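You operate a simulated robot arm through the tools that you are given. There is no shell and no other tool.

You are at the controls of a simulated robot arm. One attempt, no reset.

Task
Set the orange dose knob to 330 ml and dose the cup once.
Fine: slide the drip tray back and open the feed first, press the orange dose button once, then close the feed.

Only the result counts: the job must be done as asked and must still hold three seconds after the hand-in. Knocking over, shifting, dropping, spilling or breaking anything else fails it.

Robot
A 7-joint arm with a two-finger parallel gripper, fixed in place. Base frame: the origin is at the foot of the arm, x ahead of it, y to its left, z up. Lengths are in mm, angles in rad, forces in N, time in s.
With the tool pointing down near the work surface it reaches from about 380 to 880 mm from the base axis. Its first joint turns from -2.897 to 2.897 rad. Payload 3.43 kg.
The TCP is the grasp point between the finger pads, 34 mm short of the fingertips. In the tool frame z runs along the fingers and y along their closing line. Largest opening 128 mm; finger width 24, thickness 12; the body of the gripper, 48 by 130 mm, starts 96 mm behind the TCP.
Orientation is that of the tool frame in the base frame, as [roll, pitch, yaw] about the fixed x, y, z axes, in that order (R = Rz(yaw) Ry(pitch) Rx(roll)). With the fingers straight down and closing along the base's y, the tool's x points along the base's -x, its y along +y and its z along -z.

Tools
- The arm moves only by the tool send_rows. Its argument "steps" is one flat list of numbers, 7 for each row, row after row: the shift along the base's x, y, z in mm, then the turn, a rotation vector about the base's x, y, z in rad, then the opening, from 0 (shut) to 1 (fully open). In form: [dx, dy, dz, ax, ay, az, claw, dx, dy, dz, ax, ay, az, claw, ...]. A call has 1 to 20 rows; each row is the pose to reach, as a shift and turn from the pose commanded when the call began. Rows are played at 5 a second. More than 50 mm and 0.15 rad between two rows, or a gripper value outside its range, and nothing of the call is played. Where a pose cannot be reached the arm comes as near as it can. A force on the tool above 40 N (or 10 N above the force at the start of the call, whichever is more), or a blocked arm, ends the call early, and 0.2 s more pass. Each finger travels about 153 mm/s and halts on what it meets, pressing with about 34 N; the grip force reading is that of the motor and also rises with nothing between the fingers. The clock runs only during rows and for 0.2 s after the last one: add rows that repeat a pose to give the fingers time. It gives the time, the measured TCP pose, the force on the tool (base axes), the opening and the grip force at its end, in the units of the frame above (readings bear some noise), with the torque about the TCP (base axes, N m) and any sound that the robot's microphone picked up.
- Cameras (640 x 400 px; columns grow to the right, rows downward): "scene" is fixed at [219.4, 650.1, 1458.8]; the picture's right is [-0.74, -0.67, 0.00], its down [-0.29, 0.33, -0.90] and it looks along [0.60, -0.67, -0.44] (base axes); focal length 277 px, centre (320, 200). "wrist" rides on the gripper at [76, -11, -160] in the tool frame; the picture's right is [0.15, 0.99, 0.00], its down [-0.88, 0.13, -0.46] and it looks along [-0.45, 0.07, 0.89] (tool axes); focal length 234 px, centre (320, 200). There is no depth. A picture from a camera that has moved, and an enlarged one, comes with that camera's place and axes in the base frame and with its lens.
- grab_frame(camera): a new picture of that camera. No time passes.
- close_up(camera, box): a new picture of the part [left, top, right, bottom] of that camera's present view, enlarged. No time passes.
- finish_job(): hands the job in; it is judged then, once.

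Places have to be worked out from the pictures, the camera data and where the tool is seen. Open the gripper and draw the arm clear of the work before you hand the job in, unless the task says otherwise.

The tools are called after ">>>" as a command line: name --argument value ..., lists and objects as JSON in quotes. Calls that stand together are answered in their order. send_rows: Moves the arm, as the interface text tells. Its arguments: {"type":"object","properties":{"steps":{"type":"array"}},"required":["steps"]} The other tools are called the same way: grab_frame (camera) takes a picture; close_up (camera, box) takes an enlarged picture of a part of a camera's view; finish_job () hands the job in.

At the start:

```text
t: 0.0
ee_pos: [468.1, 169.7, 1374.9]
tool_rot: [-3.141, -0.001, -3.14]
ft_force: [0.5, 0.4, 0.1]
moment: [-0.02, 0.02, -0.04]
width: 128.0
grip_force: 0.1
```

scene: 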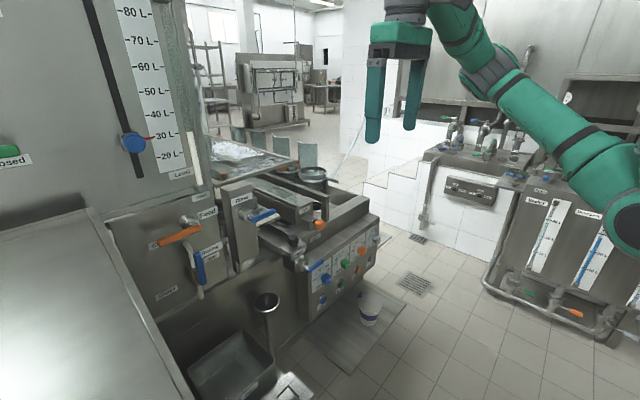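
wrist: 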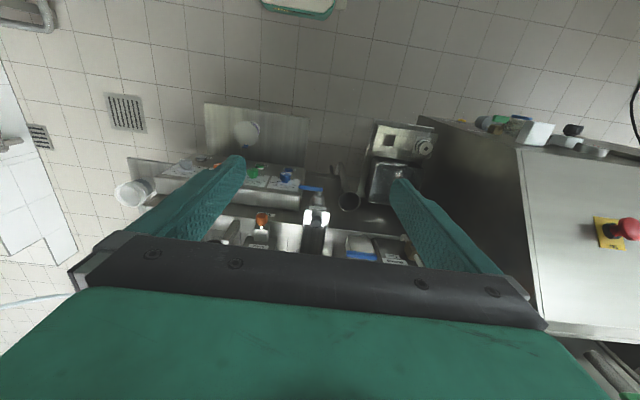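

I'll start with enlarged views of the work area to identify the knob, button, feed valve, tray and cup.

>>> close_up --camera "scene" --box '[280, 210, 400, 330]'

>>> close_up --camera "scene" --box '[140, 180, 300, 300]'

>>> close_up --camera "wrist" --box '[100, 90, 320, 250]'

>>> close_up --camera "scene" --box '[180, 280, 340, 400]'

```text
3.33 times, centred on (340, 270) of scene
camera zoom: at [219.4, 650.1, 1458.8], right [-0.74, -0.67, 0.0], down [-0.29, 0.33, -0.9], along [0.6, -0.67, -0.44], focal length 922 px, centre (253, -33)
```

zoom: 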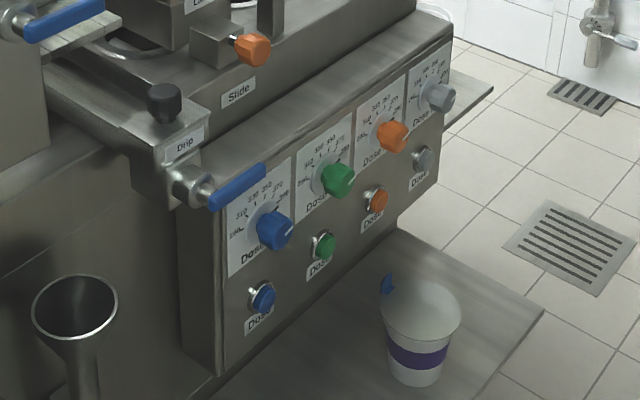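

```text
3.33 times, centred on (220, 240) of scene
camera zoom: at [219.4, 650.1, 1458.8], right [-0.74, -0.67, 0.0], down [-0.29, 0.33, -0.9], along [0.6, -0.67, -0.44], focal length 922 px, centre (653, 67)
```

zoom: 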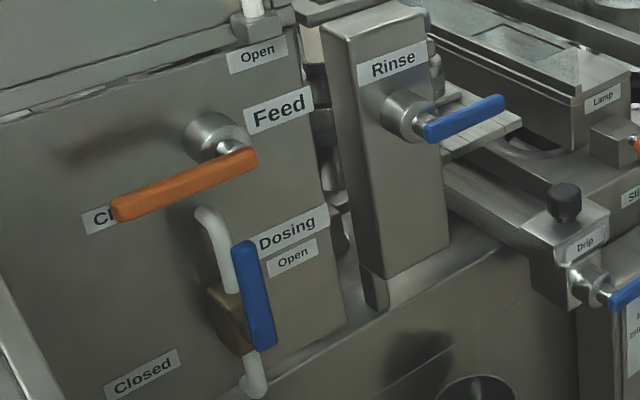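

```text
2.50 times, centred on (210, 170) of wrist
camera zoom: at [391.8, 160.4, 1532.8], right [-0.15, 0.99, 0.0], down [0.88, 0.13, 0.46], along [0.45, 0.07, -0.89], focal length 585 px, centre (595, 275)
```

zoom: 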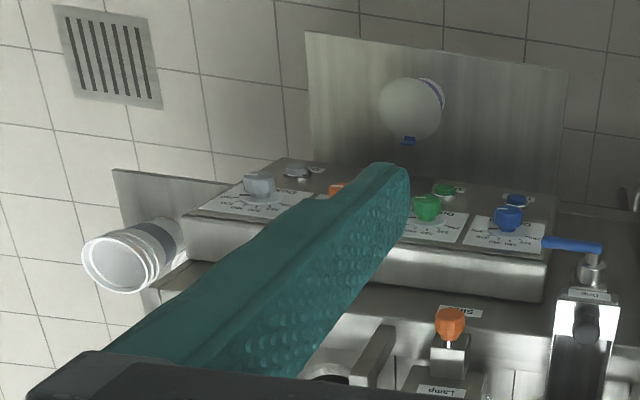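

```text
3.33 times, centred on (260, 340) of scene
camera zoom: at [219.4, 650.1, 1458.8], right [-0.74, -0.67, 0.0], down [-0.29, 0.33, -0.9], along [0.6, -0.67, -0.44], focal length 922 px, centre (520, -267)
```

zoom: 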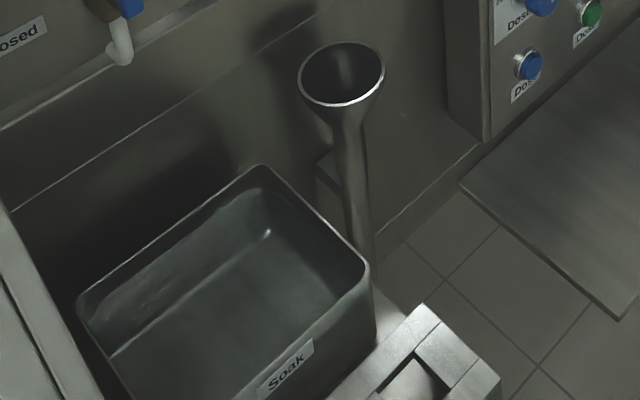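

The machine's panel faces the robot. I need finer detail on the labels, scales and levers before planning.

>>> close_up --camera "scene" --box '[325, 225, 375, 275]'

>>> close_up --camera "scene" --box '[285, 190, 345, 250]'

>>> close_up --camera "scene" --box '[150, 195, 230, 255]'

>>> close_up --camera "scene" --box '[180, 90, 340, 210]'

>>> close_up --camera "wrist" --box '[300, 100, 460, 220]'

>>> close_up --camera "wrist" --box '[110, 150, 240, 250]'

```text
8.00 times, centred on (350, 250) of scene
camera zoom: at [219.4, 650.1, 1458.8], right [-0.74, -0.67, 0.0], down [-0.29, 0.33, -0.9], along [0.6, -0.67, -0.44], focal length 2213 px, centre (80, -200)
```

zoom: 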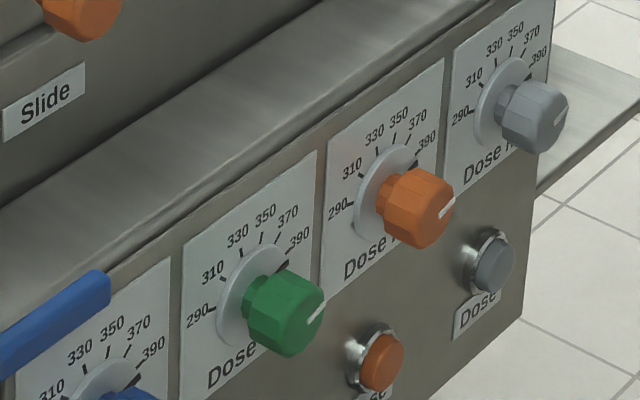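

```text
6.67 times, centred on (315, 220) of scene
camera zoom: at [219.4, 650.1, 1458.8], right [-0.74, -0.67, 0.0], down [-0.29, 0.33, -0.9], along [0.6, -0.67, -0.44], focal length 1844 px, centre (353, 67)
```

zoom: 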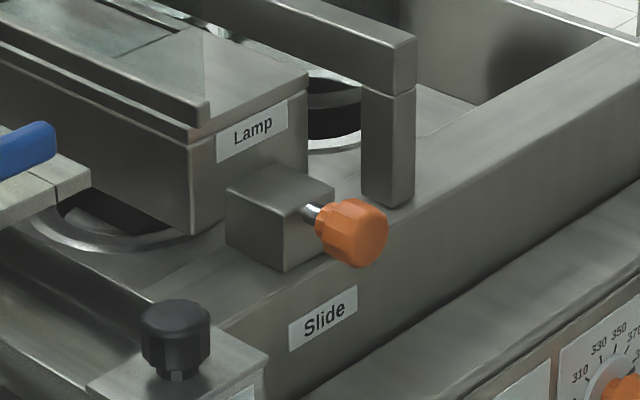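

```text
6.67 times, centred on (190, 225) of scene
camera zoom: at [219.4, 650.1, 1458.8], right [-0.74, -0.67, 0.0], down [-0.29, 0.33, -0.9], along [0.6, -0.67, -0.44], focal length 1844 px, centre (1187, 33)
```

zoom: 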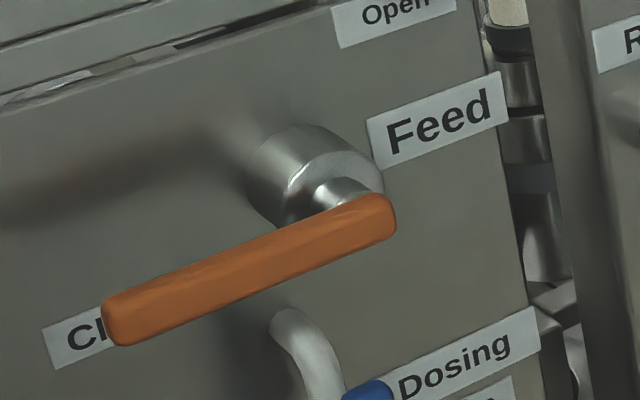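

```text
3.33 times, centred on (260, 150) of scene
camera zoom: at [219.4, 650.1, 1458.8], right [-0.74, -0.67, 0.0], down [-0.29, 0.33, -0.9], along [0.6, -0.67, -0.44], focal length 922 px, centre (520, 367)
```

zoom: 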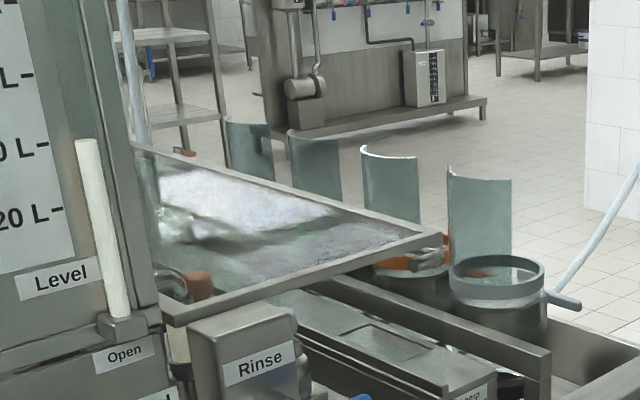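

```text
3.33 times, centred on (380, 160) of wrist
camera zoom: at [391.8, 160.4, 1532.8], right [-0.15, 0.99, 0.0], down [0.88, 0.13, 0.46], along [0.45, 0.07, -0.89], focal length 781 px, centre (120, 333)
```

zoom: 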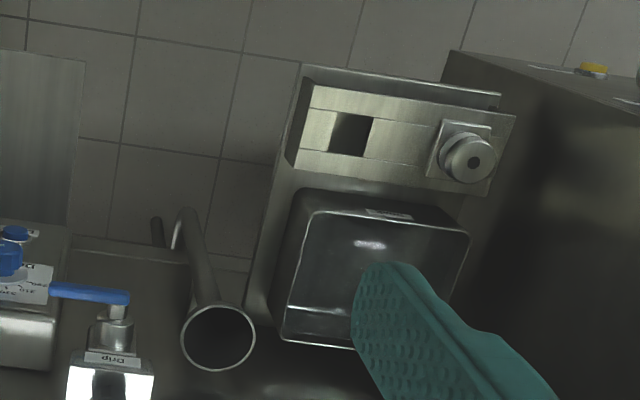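

```text
4.00 times, centred on (175, 200) of wrist
camera zoom: at [391.8, 160.4, 1532.8], right [-0.15, 0.99, 0.0], down [0.88, 0.13, 0.46], along [0.45, 0.07, -0.89], focal length 937 px, centre (900, 200)
```

zoom: 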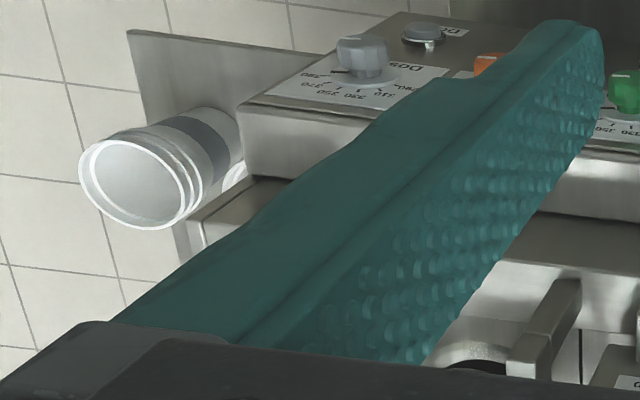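

Next I'll look closer at the "Drip" part, the cup and the area under the panel.

>>> close_up --camera "scene" --box '[290, 225, 335, 270]'

>>> close_up --camera "scene" --box '[340, 270, 400, 340]'

>>> close_up --camera "wrist" --box '[200, 100, 280, 160]'

>>> close_up --camera "wrist" --box '[230, 150, 350, 260]'

>>> close_up --camera "scene" --box '[180, 180, 240, 300]'

>>> close_up --camera "scene" --box '[0, 100, 160, 300]'

```text
8.89 times, centred on (312, 248) of scene
camera zoom: at [219.4, 650.1, 1458.8], right [-0.74, -0.67, 0.0], down [-0.29, 0.33, -0.9], along [0.6, -0.67, -0.44], focal length 2459 px, centre (387, -222)
```

zoom: 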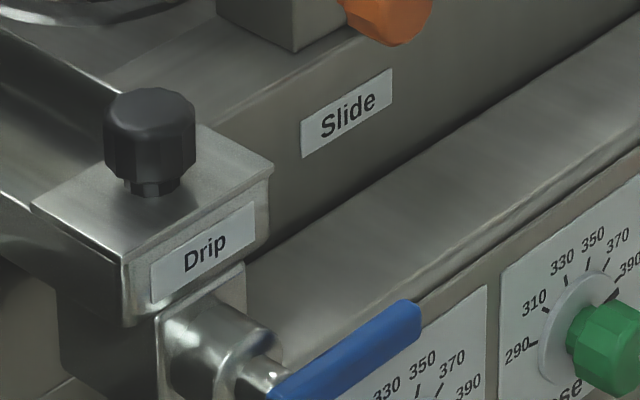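

```text
5.71 times, centred on (370, 305) of scene
camera zoom: at [219.4, 650.1, 1458.8], right [-0.74, -0.67, 0.0], down [-0.29, 0.33, -0.9], along [0.6, -0.67, -0.44], focal length 1581 px, centre (34, -400)
```

zoom: 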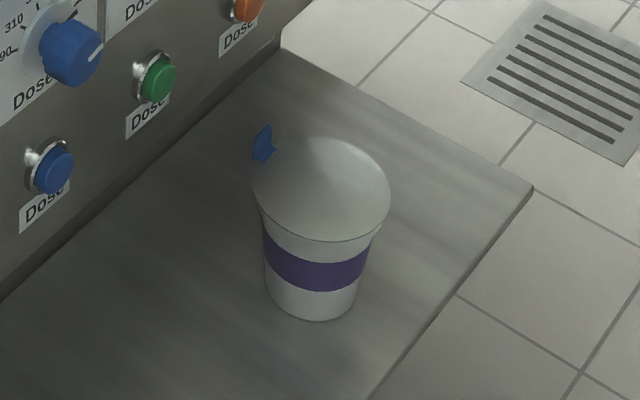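

```text
6.67 times, centred on (240, 130) of wrist
camera zoom: at [391.8, 160.4, 1532.8], right [-0.15, 0.99, 0.0], down [0.88, 0.13, 0.46], along [0.45, 0.07, -0.89], focal length 1561 px, centre (853, 667)
```

zoom: 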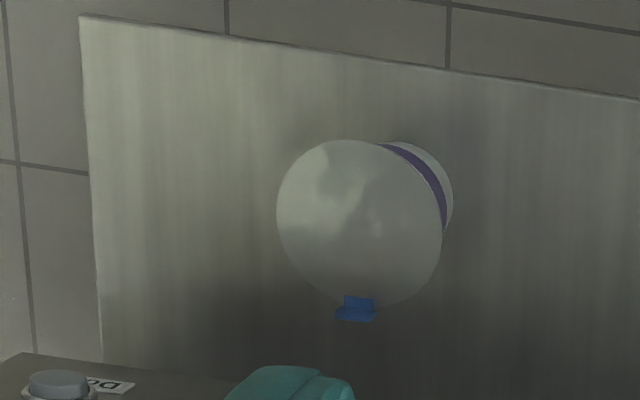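

```text
3.64 times, centred on (290, 205) of wrist
camera zoom: at [391.8, 160.4, 1532.8], right [-0.15, 0.99, 0.0], down [0.88, 0.13, 0.46], along [0.45, 0.07, -0.89], focal length 852 px, centre (429, 182)
```

zoom: 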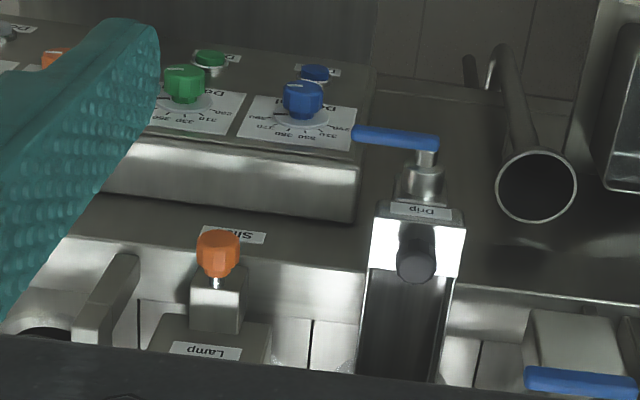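

```text
3.33 times, centred on (210, 240) of scene
camera zoom: at [219.4, 650.1, 1458.8], right [-0.74, -0.67, 0.0], down [-0.29, 0.33, -0.9], along [0.6, -0.67, -0.44], focal length 922 px, centre (687, 67)
```

zoom: 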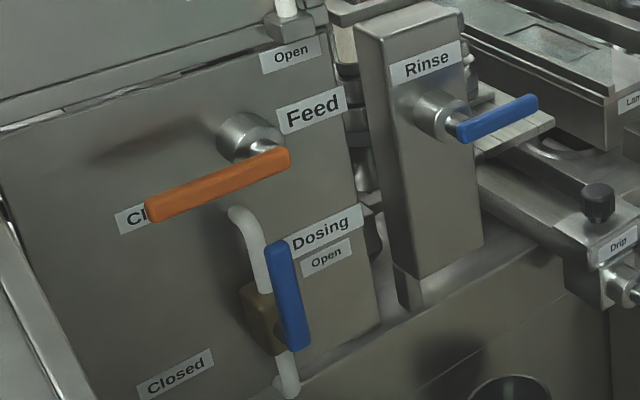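

```text
2.00 times, centred on (80, 200) of scene
camera zoom: at [219.4, 650.1, 1458.8], right [-0.74, -0.67, 0.0], down [-0.29, 0.33, -0.9], along [0.6, -0.67, -0.44], focal length 553 px, centre (800, 200)
```

zoom: 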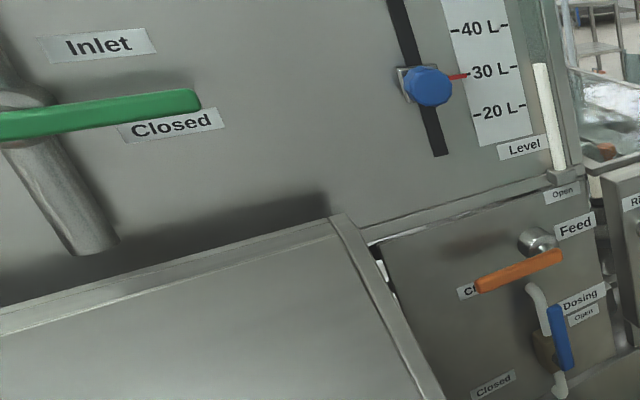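

The knobs sit at about x≈693, z≈800, with orange at y≈-121 and a 105 mm pitch. The cup is near (615, -100, 590). I'll bring the wrist camera down in front of the panel for a better view, tilting the tool 45° forward and keeping well clear of everything.

>>> send_rows --steps '[-2.7, -16.4, -35.4, 0, -0.056, 0, 1, -5.4, -32.9, -70.7, 0, -0.112, 0, 1, -8.1, -49.3, -106, 0, -0.168, 0, 1, -10.9, -65.7, -141.4, 0, -0.224, 0, 1, -13.6, -82.1, -176.8, 0, -0.28, 0, 1, -16.3, -98.6, -212.1, 0, -0.336, 0, 1, -19, -115, -247.5, 0, -0.392, 0, 1, -21.7, -131.4, -282.9, 0, -0.449, 0, 1, -24.4, -147.9, -318.2, 0, -0.505, 0, 1, -27.1, -164.3, -353.6, 0, -0.561, 0, 1, -29.9, -180.7, -388.9, 0, -0.617, 0, 1, -32.6, -197.1, -424.3, 0, -0.673, 0, 1, -35.3, -213.6, -459.6, 0, -0.729, 0, 1, -38, -230, -495, 0, -0.785, 0, 1]'

>>> grab_frame --camera "wrist"

>>> grab_frame --camera "scene"

```text
t: 3.0
ee_pos: [480.0, -85.4, 877.9]
tool_rot: [3.14, 0.787, -3.141]
ft_force: [1.1, -0.2, 0.5]
moment: [-0.02, 0.04, -0.04]
width: 128.1
grip_force: 0.1
out of reach, approached as far as the arm can: row 8, 9, 10, 11, 12, 13, 14
```

```text
taken
camera wrist: at [314.0, -96.8, 936.1], right [-0.1, 0.99, -0.1], down [0.3, 0.13, 0.95], along [0.95, 0.07, -0.31], focal length 234 px, centre (320, 200)
```

wrist: 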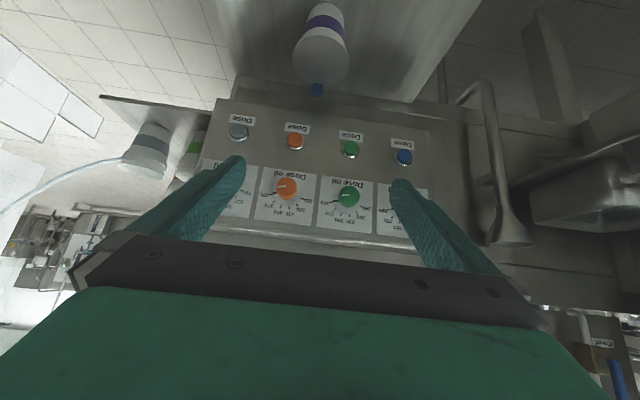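

```text
taken
```

scene: 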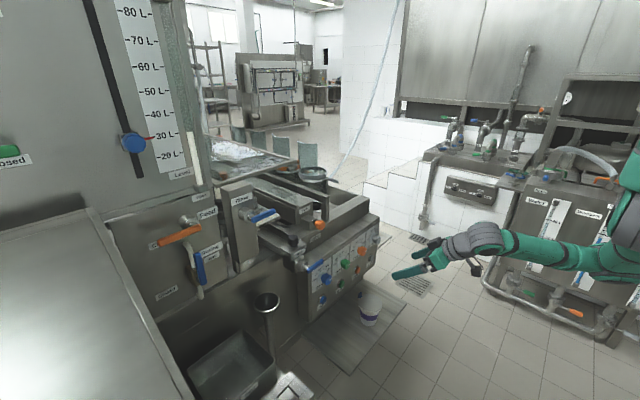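

The panel is visible, upside-down in this camera. I'll zoom into the orange knob and buttons, the cup, and the other items.

>>> close_up --camera "wrist" --box '[240, 165, 340, 235]'

>>> close_up --camera "wrist" --box '[220, 110, 320, 180]'

>>> close_up --camera "wrist" --box '[260, 0, 380, 120]'

>>> close_up --camera "wrist" --box '[80, 80, 240, 220]'

>>> close_up --camera "wrist" --box '[430, 0, 640, 250]'

```text
5.71 times, centred on (290, 200) of wrist
camera zoom: at [314.0, -96.8, 936.1], right [-0.1, 0.99, -0.1], down [0.3, 0.13, 0.95], along [0.95, 0.07, -0.31], focal length 1338 px, centre (491, 200)
```

zoom: 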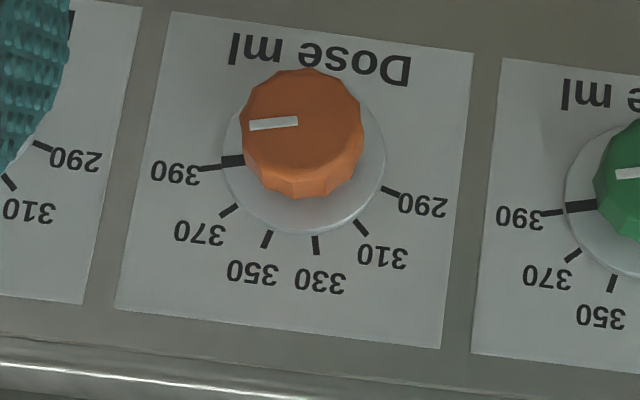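

```text
5.71 times, centred on (270, 145) of wrist
camera zoom: at [314.0, -96.8, 936.1], right [-0.1, 0.99, -0.1], down [0.3, 0.13, 0.95], along [0.95, 0.07, -0.31], focal length 1338 px, centre (606, 514)
```

zoom: 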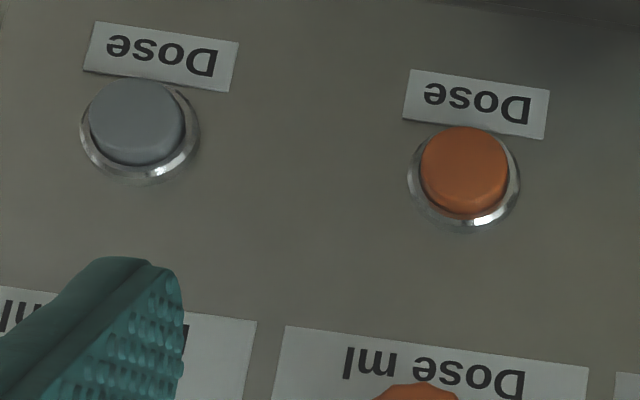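

```text
3.33 times, centred on (320, 60) of wrist
camera zoom: at [314.0, -96.8, 936.1], right [-0.1, 0.99, -0.1], down [0.3, 0.13, 0.95], along [0.95, 0.07, -0.31], focal length 781 px, centre (320, 667)
```

zoom: 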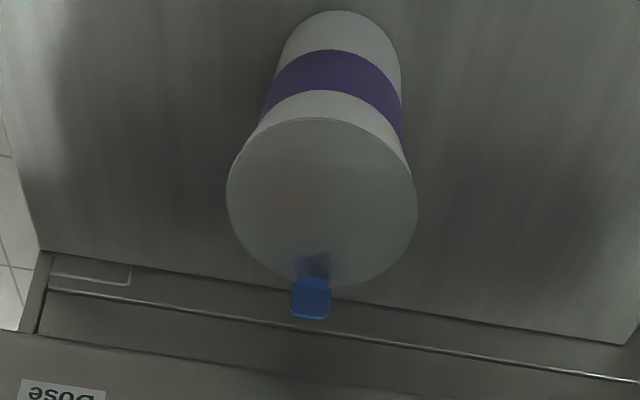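

```text
2.86 times, centred on (160, 150) of wrist
camera zoom: at [314.0, -96.8, 936.1], right [-0.1, 0.99, -0.1], down [0.3, 0.13, 0.95], along [0.95, 0.07, -0.31], focal length 669 px, centre (777, 343)
```

zoom: 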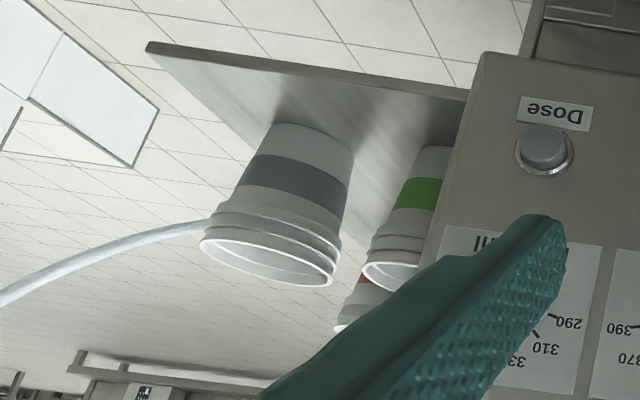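

```text
1.60 times, centred on (535, 125) of wrist
camera zoom: at [314.0, -96.8, 936.1], right [-0.1, 0.99, -0.1], down [0.3, 0.13, 0.95], along [0.95, 0.07, -0.31], focal length 375 px, centre (-24, 320)
```

zoom: 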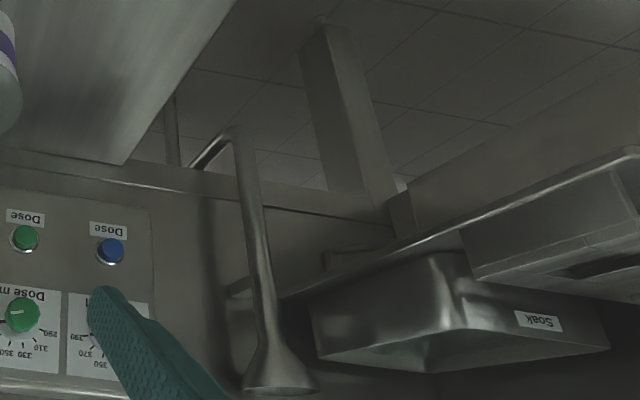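

The orange knob currently points to 390, with the scale running 290 to 390. I need to see the dosing station behind the panel, so I'll zoom the scene camera there.

>>> close_up --camera "scene" --box '[230, 130, 350, 230]'

>>> close_up --camera "scene" --box '[280, 150, 390, 240]'

>>> close_up --camera "scene" --box '[260, 160, 340, 220]'

```text
4.00 times, centred on (290, 180) of scene
camera zoom: at [219.4, 650.1, 1458.8], right [-0.74, -0.67, 0.0], down [-0.29, 0.33, -0.9], along [0.6, -0.67, -0.44], focal length 1107 px, centre (440, 280)
```

zoom: 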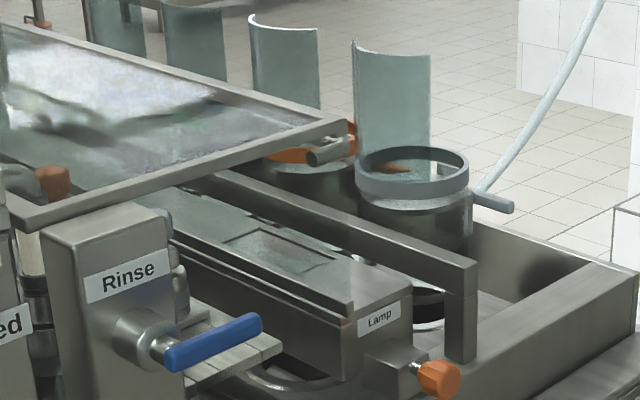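

```text
4.44 times, centred on (335, 195) of scene
camera zoom: at [219.4, 650.1, 1458.8], right [-0.74, -0.67, 0.0], down [-0.29, 0.33, -0.9], along [0.6, -0.67, -0.44], focal length 1230 px, centre (253, 222)
```

zoom: 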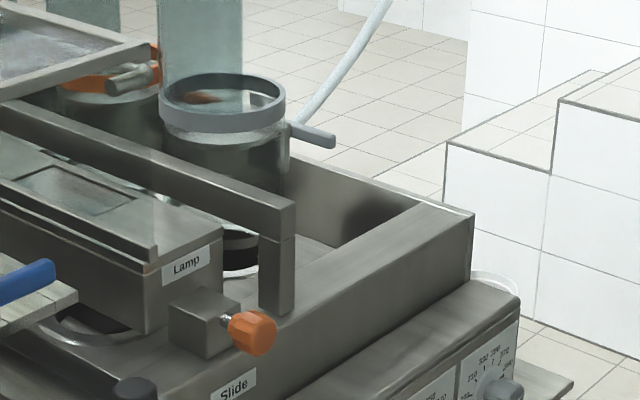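

```text
6.67 times, centred on (300, 190) of scene
camera zoom: at [219.4, 650.1, 1458.8], right [-0.74, -0.67, 0.0], down [-0.29, 0.33, -0.9], along [0.6, -0.67, -0.44], focal length 1844 px, centre (453, 267)
```

zoom: 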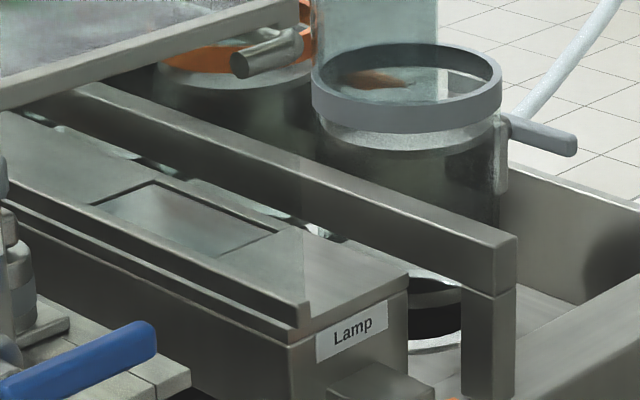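

Purple-banded cup stands in front; black "Drip" knob at ≈(729, 201, 999) on a rail. I'll move left and up to view the Drip slide, Rinse and Feed area from the front.

>>> send_rows --steps '[0, 36, 21, 0, 0, 0, 1, 0, 73, 42, 0, 0, 0, 1, 0, 109, 63, 0, 0, 0, 1, 0, 145, 84, 0, 0, 0, 1, 0, 182, 105, 0, 0, 0, 1, 0, 218, 125, 0, 0, 0, 1, 0, 254, 146, 0, 0, 0, 1, 0, 291, 167, 0, 0, 0, 1, 0, 327, 188, 0, 0, 0, 1, 0, 364, 209, 0, 0, 0, 1, 0, 400, 230, 0, 0, 0, 1]'

>>> grab_frame --camera "wrist"

```text
t: 5.4
ee_pos: [479.6, 317.7, 1107.4]
tool_rot: [-3.141, 0.783, 3.138]
ft_force: [0.4, 0.0, 0.2]
moment: [0.03, 0.01, 0.01]
width: 128.0
grip_force: 0.0
out of reach, approached as far as the arm can: row 1, 2, 3, 4, 5, 6, 7
```

```text
taken
camera wrist: at [315.0, 307.4, 1164.6], right [-0.1, 0.99, -0.1], down [0.3, 0.13, 0.94], along [0.95, 0.07, -0.31], focal length 234 px, centre (320, 200)
```

wrist: 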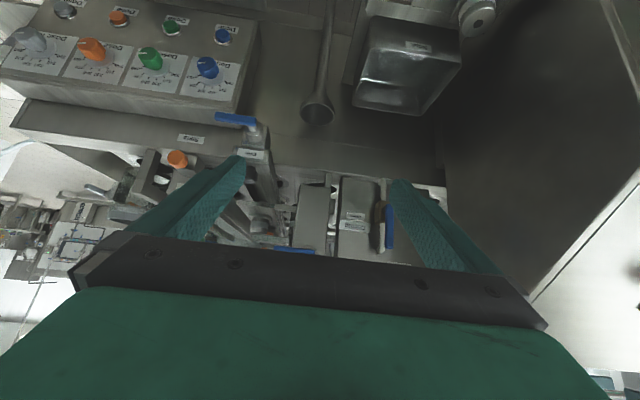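

The commanded pose follows the reached pose. The Feed lever is hidden behind the gripper, so I'll raise the camera to see it.

>>> send_rows --steps '[0, 5, 45, 0, 0, 0, 1, 0, 10, 90, 0, 0, 0, 1, 0, 15, 135, 0, 0, 0, 1, 0, 20, 180, 0, 0, 0, 1, 0, 25, 225, 0, 0, 0, 1, 0, 30, 270, 0, 0, 0, 1]'

>>> grab_frame --camera "wrist"

```text
t: 6.8
ee_pos: [486.3, 346.0, 1359.2]
tool_rot: [-3.142, 0.744, -3.141]
ft_force: [-0.3, -0.1, 0.7]
moment: [0.01, 0.03, 0.03]
width: 127.8
grip_force: 0.0
```

```text
taken
camera wrist: at [322.4, 334.7, 1425.8], right [-0.11, 0.99, -0.1], down [0.34, 0.13, 0.93], along [0.93, 0.07, -0.35], focal length 234 px, centre (320, 200)
```

wrist: 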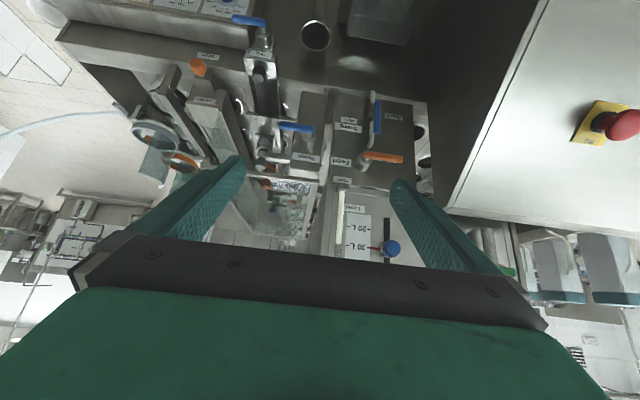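

Now the Feed lever, Drip slide and Rinse are visible. I'll zoom on each of them.

>>> close_up --camera "wrist" --box '[320, 80, 440, 190]'

>>> close_up --camera "wrist" --box '[220, 0, 330, 180]'

>>> close_up --camera "wrist" --box '[120, 40, 240, 190]'

>>> close_up --camera "wrist" --box '[230, 90, 330, 200]'

```text
3.64 times, centred on (380, 135) of wrist
camera zoom: at [322.4, 334.7, 1425.8], right [-0.11, 0.99, -0.1], down [0.34, 0.13, 0.93], along [0.93, 0.07, -0.35], focal length 852 px, centre (102, 436)
```

zoom: 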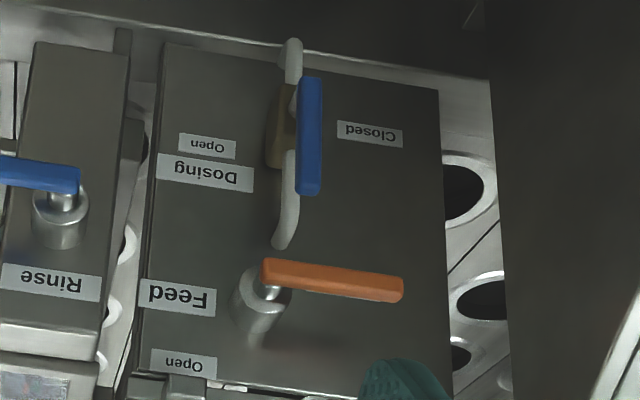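

```text
2.22 times, centred on (275, 90) of wrist
camera zoom: at [322.4, 334.7, 1425.8], right [-0.11, 0.99, -0.1], down [0.34, 0.13, 0.93], along [0.93, 0.07, -0.35], focal length 520 px, centre (420, 444)
```

zoom: 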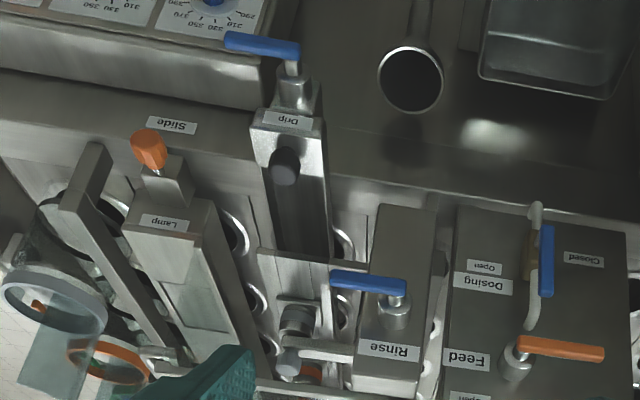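

```text
2.67 times, centred on (180, 115) of wrist
camera zoom: at [322.4, 334.7, 1425.8], right [-0.11, 0.99, -0.1], down [0.34, 0.13, 0.93], along [0.93, 0.07, -0.35], focal length 624 px, centre (693, 427)
```

zoom: 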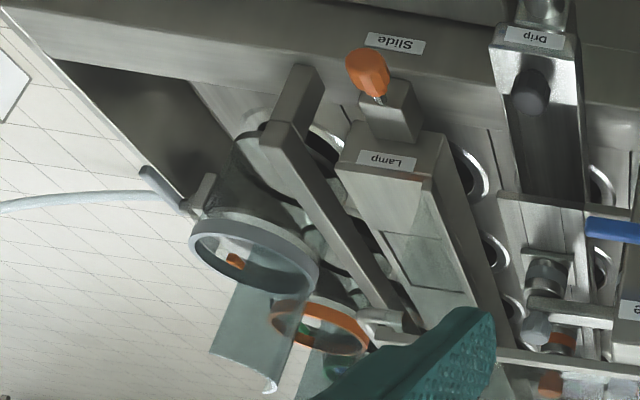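

```text
3.64 times, centred on (280, 145) of wrist
camera zoom: at [322.4, 334.7, 1425.8], right [-0.11, 0.99, -0.1], down [0.34, 0.13, 0.93], along [0.93, 0.07, -0.35], focal length 852 px, centre (466, 400)
```

zoom: 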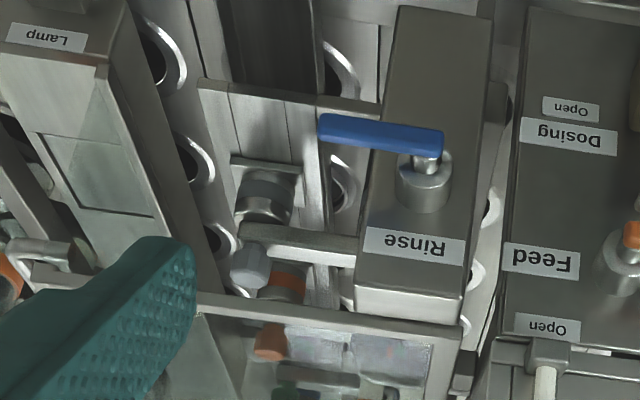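

The "Drip" piece is a U-shaped sliding tray with a black knob at its front. I'll look at the deck from above, with the tool vertical and moved over x≈700 at a safe height.

>>> send_rows --steps '[21, -23, 0, 0, 0.074, 0, 1, 43, -45, 0, 0, 0.149, 0, 1, 64, -68, 0, 0, 0.223, 0, 1, 86, -90, 0, 0, 0.298, 0, 1, 107, -113, 0, 0, 0.372, 0, 1, 128, -136, 0, 0, 0.446, 0, 1, 150, -158, 0, 0, 0.521, 0, 1, 171, -181, 0, 0, 0.595, 0, 1, 193, -203, 0, 0, 0.67, 0, 1, 214, -226, 0, 0, 0.744, 0, 1]'

>>> grab_frame --camera "wrist"

>>> grab_frame --camera "scene"

```text
t: 9.0
ee_pos: [689.9, 120.8, 1377.6]
tool_rot: [-3.141, 0.039, -3.141]
ft_force: [-1.2, 0.6, 0.4]
moment: [-0.02, -0.05, 0.0]
width: 127.9
grip_force: 0.0
```

```text
taken
camera wrist: at [608.3, 109.9, 1534.1], right [-0.15, 0.99, -0.01], down [0.86, 0.13, 0.49], along [0.49, 0.07, -0.87], focal length 234 px, centre (320, 200)
```

wrist: 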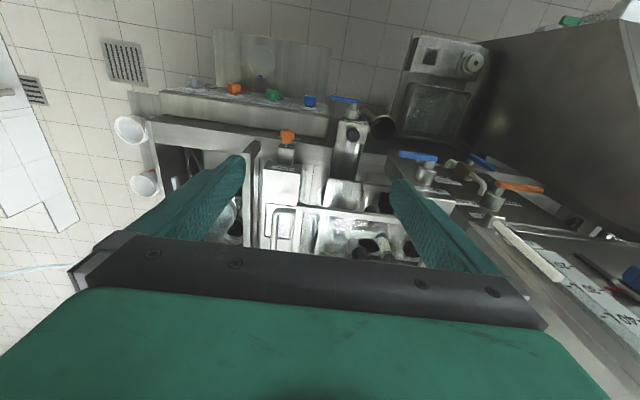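

```text
taken
```

scene: 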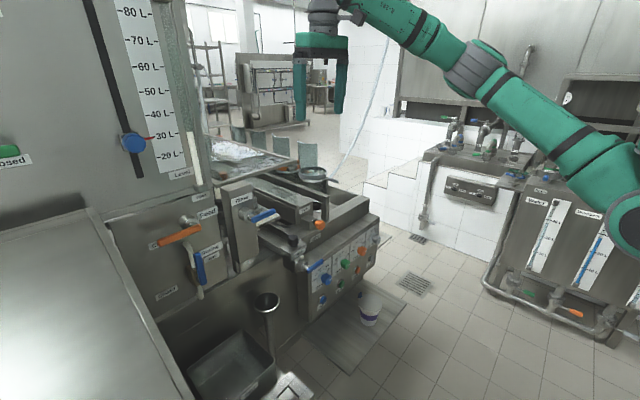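

>>> close_up --camera "wrist" --box '[240, 90, 410, 260]'

>>> close_up --camera "wrist" --box '[110, 80, 260, 200]'

>>> close_up --camera "wrist" --box '[390, 130, 570, 250]'

>>> close_up --camera "wrist" --box '[200, 20, 340, 120]'

```text
2.35 times, centred on (325, 175) of wrist
camera zoom: at [608.3, 109.9, 1534.1], right [-0.15, 0.99, -0.01], down [0.86, 0.13, 0.49], along [0.49, 0.07, -0.87], focal length 551 px, centre (308, 259)
```

zoom: 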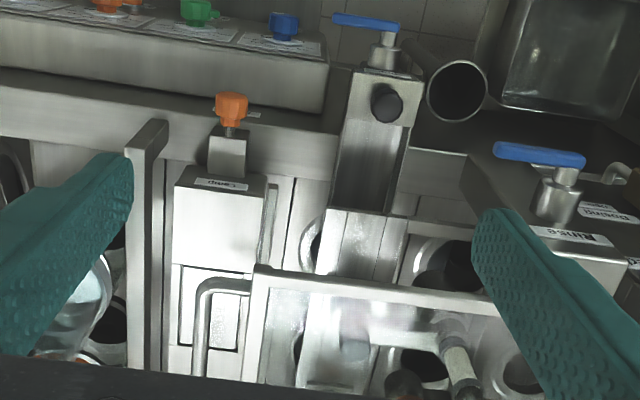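

```text
3.33 times, centred on (185, 140) of wrist
camera zoom: at [608.3, 109.9, 1534.1], right [-0.15, 0.99, -0.01], down [0.86, 0.13, 0.49], along [0.49, 0.07, -0.87], focal length 781 px, centre (770, 400)
```

zoom: 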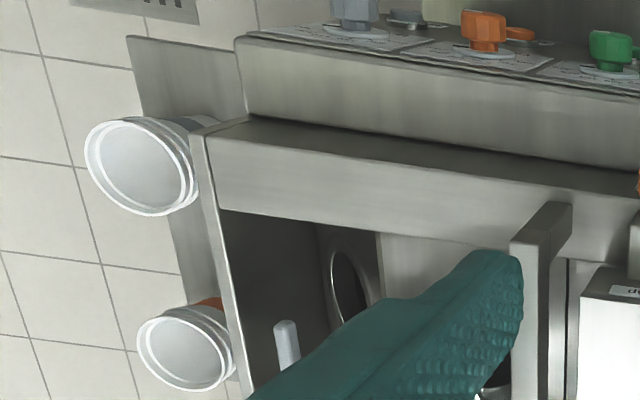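

```text
3.33 times, centred on (480, 190) of wrist
camera zoom: at [608.3, 109.9, 1534.1], right [-0.15, 0.99, -0.01], down [0.86, 0.13, 0.49], along [0.49, 0.07, -0.87], focal length 781 px, centre (-213, 233)
```

zoom: 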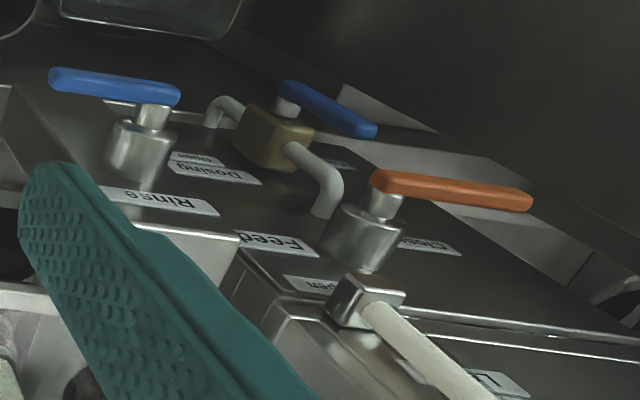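

```text
4.00 times, centred on (270, 70) of wrist
camera zoom: at [608.3, 109.9, 1534.1], right [-0.15, 0.99, -0.01], down [0.86, 0.13, 0.49], along [0.49, 0.07, -0.87], focal length 937 px, centre (520, 720)
```

zoom: 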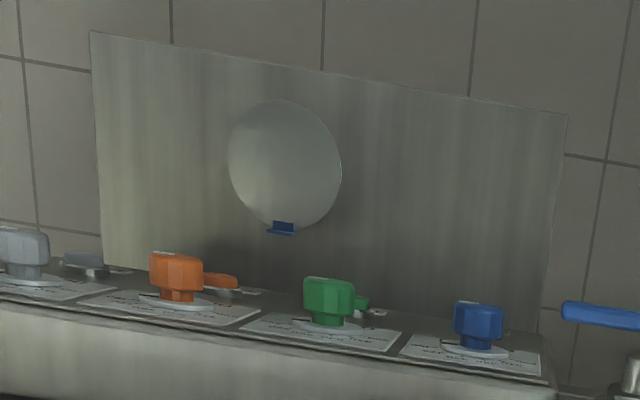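

The deck geometry is clear now. The orange knob axis is at about y=-128, z=798 and the panel plane at x≈716. Ticks are 28.8° apart, with 390 at +72° and 330 at -14.4°. Next I'll back away and pose the tool horizontally, facing the orange knob.

>>> send_rows --steps '[-24, -15, -28, 0, -0.093, 0, 1, -48, -30, -57, 0, -0.186, 0, 1, -71, -45, -85, 0, -0.28, 0, 1, -95, -60, -114, 0, -0.373, 0, 1, -119, -76, -142, 0, -0.466, 0, 1, -142, -91, -170, 0, -0.56, 0, 1, -166, -106, -199, 0, -0.653, 0, 1, -190, -121, -227, 0, -0.746, 0, 1]'

```text
t: 10.8
ee_pos: [537.7, -1.2, 1160.6]
tool_rot: [3.141, 0.785, 3.141]
ft_force: [-0.2, -0.7, -0.5]
moment: [-0.03, -0.03, 0.0]
width: 127.9
grip_force: 0.1
out of reach, approached as far as the arm can: row 8
```

Reached (538, -1, 1161) at 45°. Next is the pre-grasp pose in front of the orange knob: TCP (635, -128, 798), tool horizontal.

>>> send_rows --steps '[10, -13, -36, 0, -0.079, 0, 1, 20, -25, -72, 0, -0.157, 0, 1, 29, -38, -109, 0, -0.236, 0, 1, 39, -51, -145, 0, -0.314, 0, 1, 49, -64, -181, 0, -0.393, 0, 1, 59, -76, -217, 0, -0.471, 0, 1, 68, -89, -254, 0, -0.55, 0, 1, 78, -102, -290, 0, -0.628, 0, 1, 88, -114, -326, 0, -0.707, 0, 1, 97, -127, -362, 0, -0.785, 0, 1]'

>>> grab_frame --camera "wrist"

>>> grab_frame --camera "scene"

```text
t: 13.0
ee_pos: [632.4, -162.1, 802.2]
tool_rot: [1.662, 1.546, 1.693]
ft_force: [1.0, -0.1, 0.3]
moment: [-0.01, 0.01, 0.02]
width: 128.0
grip_force: 0.0
out of reach, approached as far as the arm can: row 1, 2, 3, 4, 5, 6, 7, 8, 9, 10
```

```text
taken
camera wrist: at [471.9, -174.9, 726.6], right [-0.03, 0.99, -0.12], down [-0.46, 0.1, 0.88], along [0.89, 0.08, 0.45], focal length 234 px, centre (320, 200)
```

wrist: 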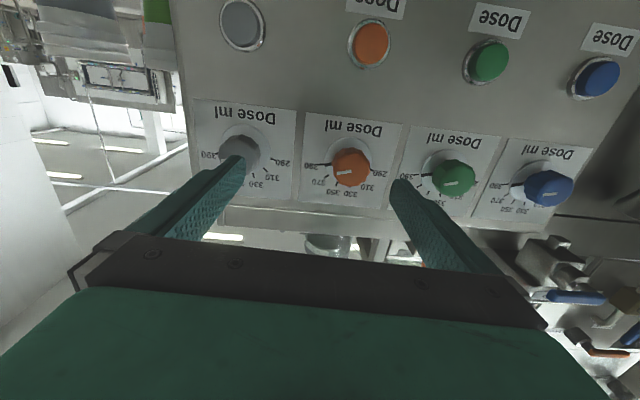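

```text
taken
```

scene: 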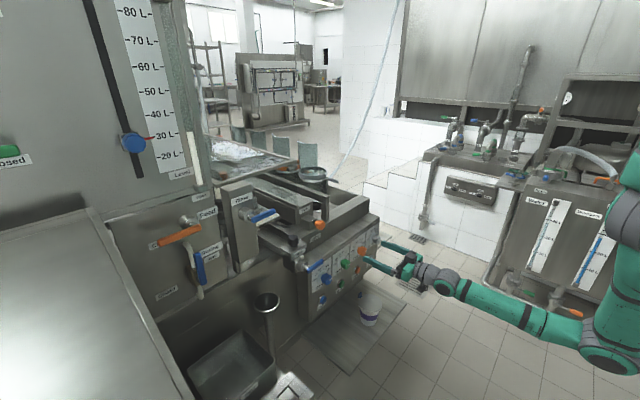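

The TCP is at (632, -162, 802), close to the inner reach limit, and the picture puts the knob axis at y≈-129, z≈798.5. I'll narrow the gripper, straighten it, and align on the knob at x=650.

>>> send_rows --steps '[5, 8, -1, -0.006, 0, -0.008, 0.6, 10, 17, -2, -0.012, 0, -0.016, 0.6, 14, 25, -3, -0.018, 0, -0.024, 0.6, 18, 33, -3.7, -0.025, 0, -0.031, 0.6, 18, 33, -3.7, -0.025, 0, -0.031, 0.6]'

>>> grab_frame --camera "wrist"

```text
t: 14.2
ee_pos: [647.2, -172.7, 805.2]
tool_rot: [1.862, 1.556, 1.88]
ft_force: [-0.9, -0.5, -0.2]
moment: [-0.01, 0.02, 0.02]
width: 76.6
grip_force: 0.0
out of reach, approached as far as the arm can: row 1, 2, 3, 4, 5
```

```text
taken
camera wrist: at [487.2, -184.6, 729.3], right [-0.02, 0.99, -0.13], down [-0.45, 0.11, 0.88], along [0.89, 0.08, 0.45], focal length 234 px, centre (320, 200)
```

wrist: 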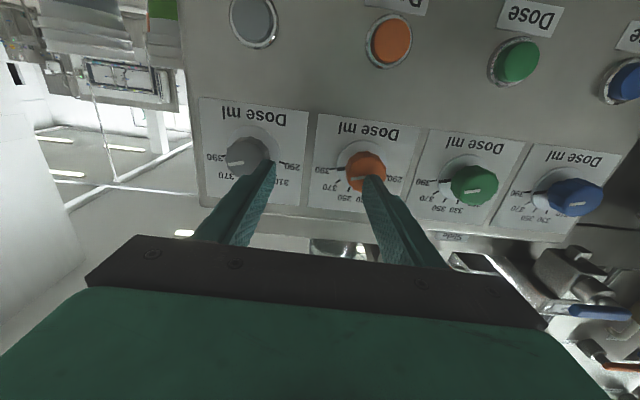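

A horizontal tool at this radius runs into a wrist limit and drifts sideways. Tilting the tool about 0.4 rad downward still keeps the pads parallel to the knob axis, so I'll try that pre-grasp at (640, -129, 809).

>>> send_rows --steps '[-10, 0, 3, -0.003, 0.1, -0.004, 0.6, -12, 10, 4, -0.007, 0.2, -0.009, 0.6, -10, 25, 4, -0.01, 0.3, -0.013, 0.6, -7, 44, 4, -0.014, 0.4, -0.018, 0.6, -7, 44, 4, -0.014, 0.4, -0.018, 0.6]'

>>> grab_frame --camera "wrist"

```text
t: 15.4
ee_pos: [637.9, -138.0, 810.4]
tool_rot: [3.102, 1.19, 3.117]
ft_force: [0.2, 0.5, -0.1]
moment: [-0.02, 0.04, -0.01]
width: 77.0
grip_force: 0.1
out of reach, approached as far as the arm can: row 4, 5
```

```text
taken
camera wrist: at [460.2, -149.7, 799.7], right [-0.06, 0.99, -0.12], down [-0.1, 0.12, 0.99], along [0.99, 0.08, 0.09], focal length 234 px, centre (320, 200)
```

wrist: 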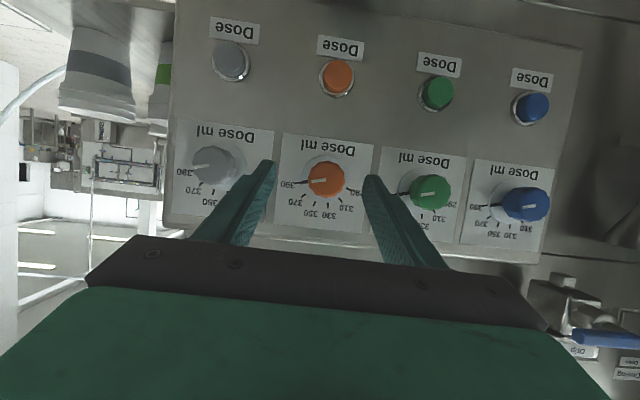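

That is nearly reachable, at (638, -138, 810), and the knob sits neatly between the fingers. I'll ease forward to x≈660 and centre on y=-129.

>>> send_rows --steps '[8, 5, -1, -0.007, 0.01, -0.006, 0.6, 15, 9, -1.5, -0.015, 0.02, -0.012, 0.6, 22, 9, -1.5, -0.015, 0.02, -0.012, 0.6, 22, 9, -1.5, -0.015, 0.02, -0.012, 0.6]'

>>> close_up --camera "wrist" --box '[230, 120, 430, 250]'

```text
t: 16.4
ee_pos: [667.5, -142.1, 831.4]
tool_rot: [-3.14, 1.146, 3.14]
ft_force: [-0.1, -0.8, 0.0]
moment: [0.0, -0.04, 0.0]
width: 76.7
grip_force: 0.0
out of reach, approached as far as the arm can: row 1, 2, 3, 4
```

```text
3.08 times, centred on (330, 185) of wrist
camera zoom: at [489.7, -153.5, 827.2], right [-0.06, 0.99, -0.13], down [-0.05, 0.13, 0.99], along [1.0, 0.07, 0.04], focal length 720 px, centre (289, 246)
```

zoom: 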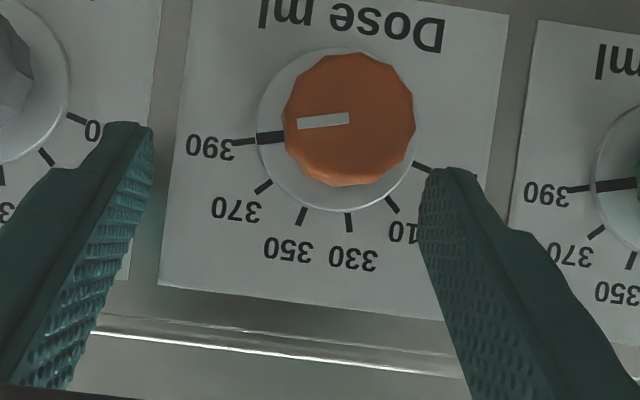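

The solver drifted upward, so I need to understand the arm's posture. I'll look at the scene camera.

>>> grab_frame --camera "scene"

>>> close_up --camera "scene" --box '[340, 130, 640, 400]'

```text
taken
```

scene: 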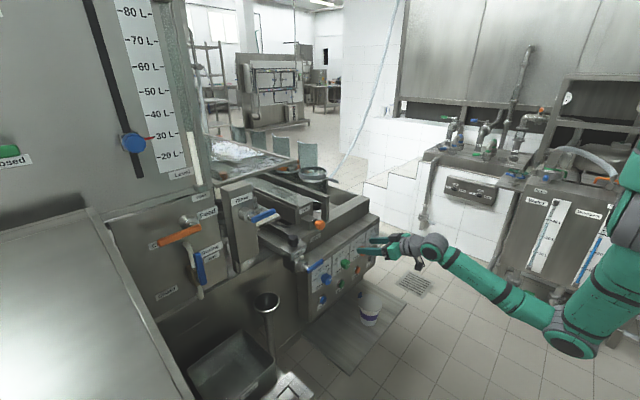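

```text
1.48 times, centred on (490, 265) of scene
camera zoom: at [219.4, 650.1, 1458.8], right [-0.74, -0.67, 0.0], down [-0.29, 0.33, -0.9], along [0.6, -0.67, -0.44], focal length 410 px, centre (68, 104)
```

zoom: 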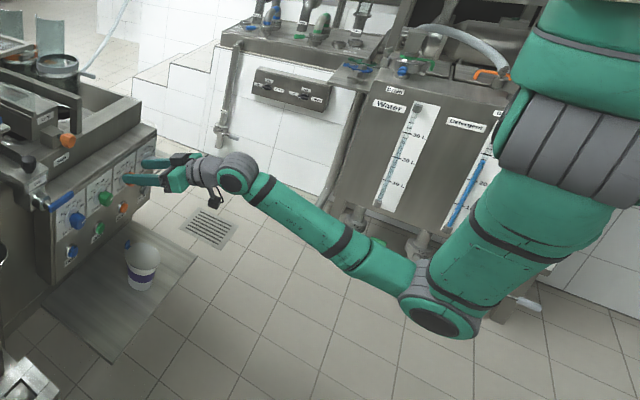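

The elbow hangs low and the forearm reaches up, so near-horizontal tool poses are at a wrist limit. I'll back off and use a steeper tilt of about 0.7 rad, which should be reachable. The pads still stay parallel to the knob axis.

>>> send_rows --steps '[-15, 3, 0, 0, 0.05, 0, 0.6, -30, 8, 0, 0, 0.12, 0, 0.6, -30, 13, 0, 0, 0.2, 0, 0.6, -30, 13, 0, 0, 0.275, 0, 0.6, -30, 13, 0, 0, 0.275, 0, 0.6]'

```text
t: 17.6
ee_pos: [636.8, -129.0, 829.7]
tool_rot: [-3.12, 0.869, -3.139]
ft_force: [0.1, 1.1, 0.0]
moment: [0.0, 0.0, -0.01]
width: 76.7
grip_force: 0.1
out of reach, approached as far as the arm can: row 1, 2, 3
```

Tilt 0.7 at (637, -129, 830) is reachable. Before gripping, I'll rehearse the ±43° roll about the knob axis in free space 45 mm in front of it, to check that the whole turn is within reach.

>>> send_rows --steps '[-6.7, -2.4, -12.1, 0.126, 0, 0, 0.6, -6.7, -4.8, -12.5, 0.251, 0, 0, 0.6, -6.7, -7.1, -13.3, 0.377, 0, 0, 0.6, -6.7, -9.3, -14.3, 0.503, 0, 0, 0.6, -6.7, -11.3, -15.6, 0.628, 0, 0, 0.6, -6.7, -13.2, -17.1, 0.754, 0, 0, 0.6, -6.7, -11.3, -15.6, 0.628, 0, 0, 0.6, -6.7, -9.3, -14.3, 0.503, 0, 0, 0.6, -6.7, -7.1, -13.3, 0.377, 0, 0, 0.6, -6.7, -4.8, -12.5, 0.251, 0, 0, 0.6, -6.7, -2.4, -12.1, 0.126, 0, 0, 0.6, -6.7, 0, -11.9, 0, 0, 0, 0.6, -6.7, 2.4, -12.1, -0.126, 0, 0, 0.6, -6.7, 4.8, -12.5, -0.251, 0, 0, 0.6, -6.7, 7.1, -13.3, -0.377, 0, 0, 0.6, -6.7, 9.3, -14.3, -0.503, 0, 0, 0.6, -6.7, 11.3, -15.6, -0.628, 0, 0, 0.6, -6.7, 13.2, -17.1, -0.754, 0, 0, 0.6]'

>>> grab_frame --camera "wrist"

```text
t: 21.4
ee_pos: [607.2, -140.0, 825.9]
tool_rot: [-2.779, 0.723, -2.759]
ft_force: [1.5, 1.5, -0.5]
moment: [-0.12, 0.02, -0.13]
width: 76.7
grip_force: 0.1
out of reach, approached as far as the arm can: row 13, 14, 15, 16, 17, 18
```

```text
taken
camera wrist: at [442.5, -155.8, 890.0], right [-0.23, 0.9, -0.36], down [0.27, 0.42, 0.87], along [0.93, 0.1, -0.34], focal length 234 px, centre (320, 200)
```

wrist: 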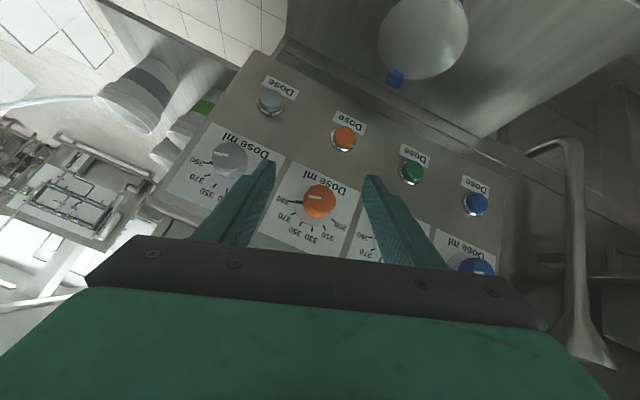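

Positive roll works fully while negative roll is out of reach. So I'll do the whole turn on the positive side, from +86° down to 0°. First I'll return to the neutral orientation, still clear of the knob.

>>> send_rows --steps '[8, 4, -3, 0.092, -0.031, -0.04, 0.6, 15, 8, -5, 0.184, -0.062, -0.08, 0.6, 22.8, 11, -8.1, 0.276, -0.093, -0.121, 0.6, 22.8, 11, -8.1, 0.276, -0.093, -0.121, 0.6]'

```text
t: 22.4
ee_pos: [629.6, -130.3, 818.9]
tool_rot: [3.141, 0.866, 3.138]
ft_force: [-0.2, 0.0, 0.4]
moment: [-0.01, 0.0, -0.02]
width: 76.9
grip_force: 0.0
```

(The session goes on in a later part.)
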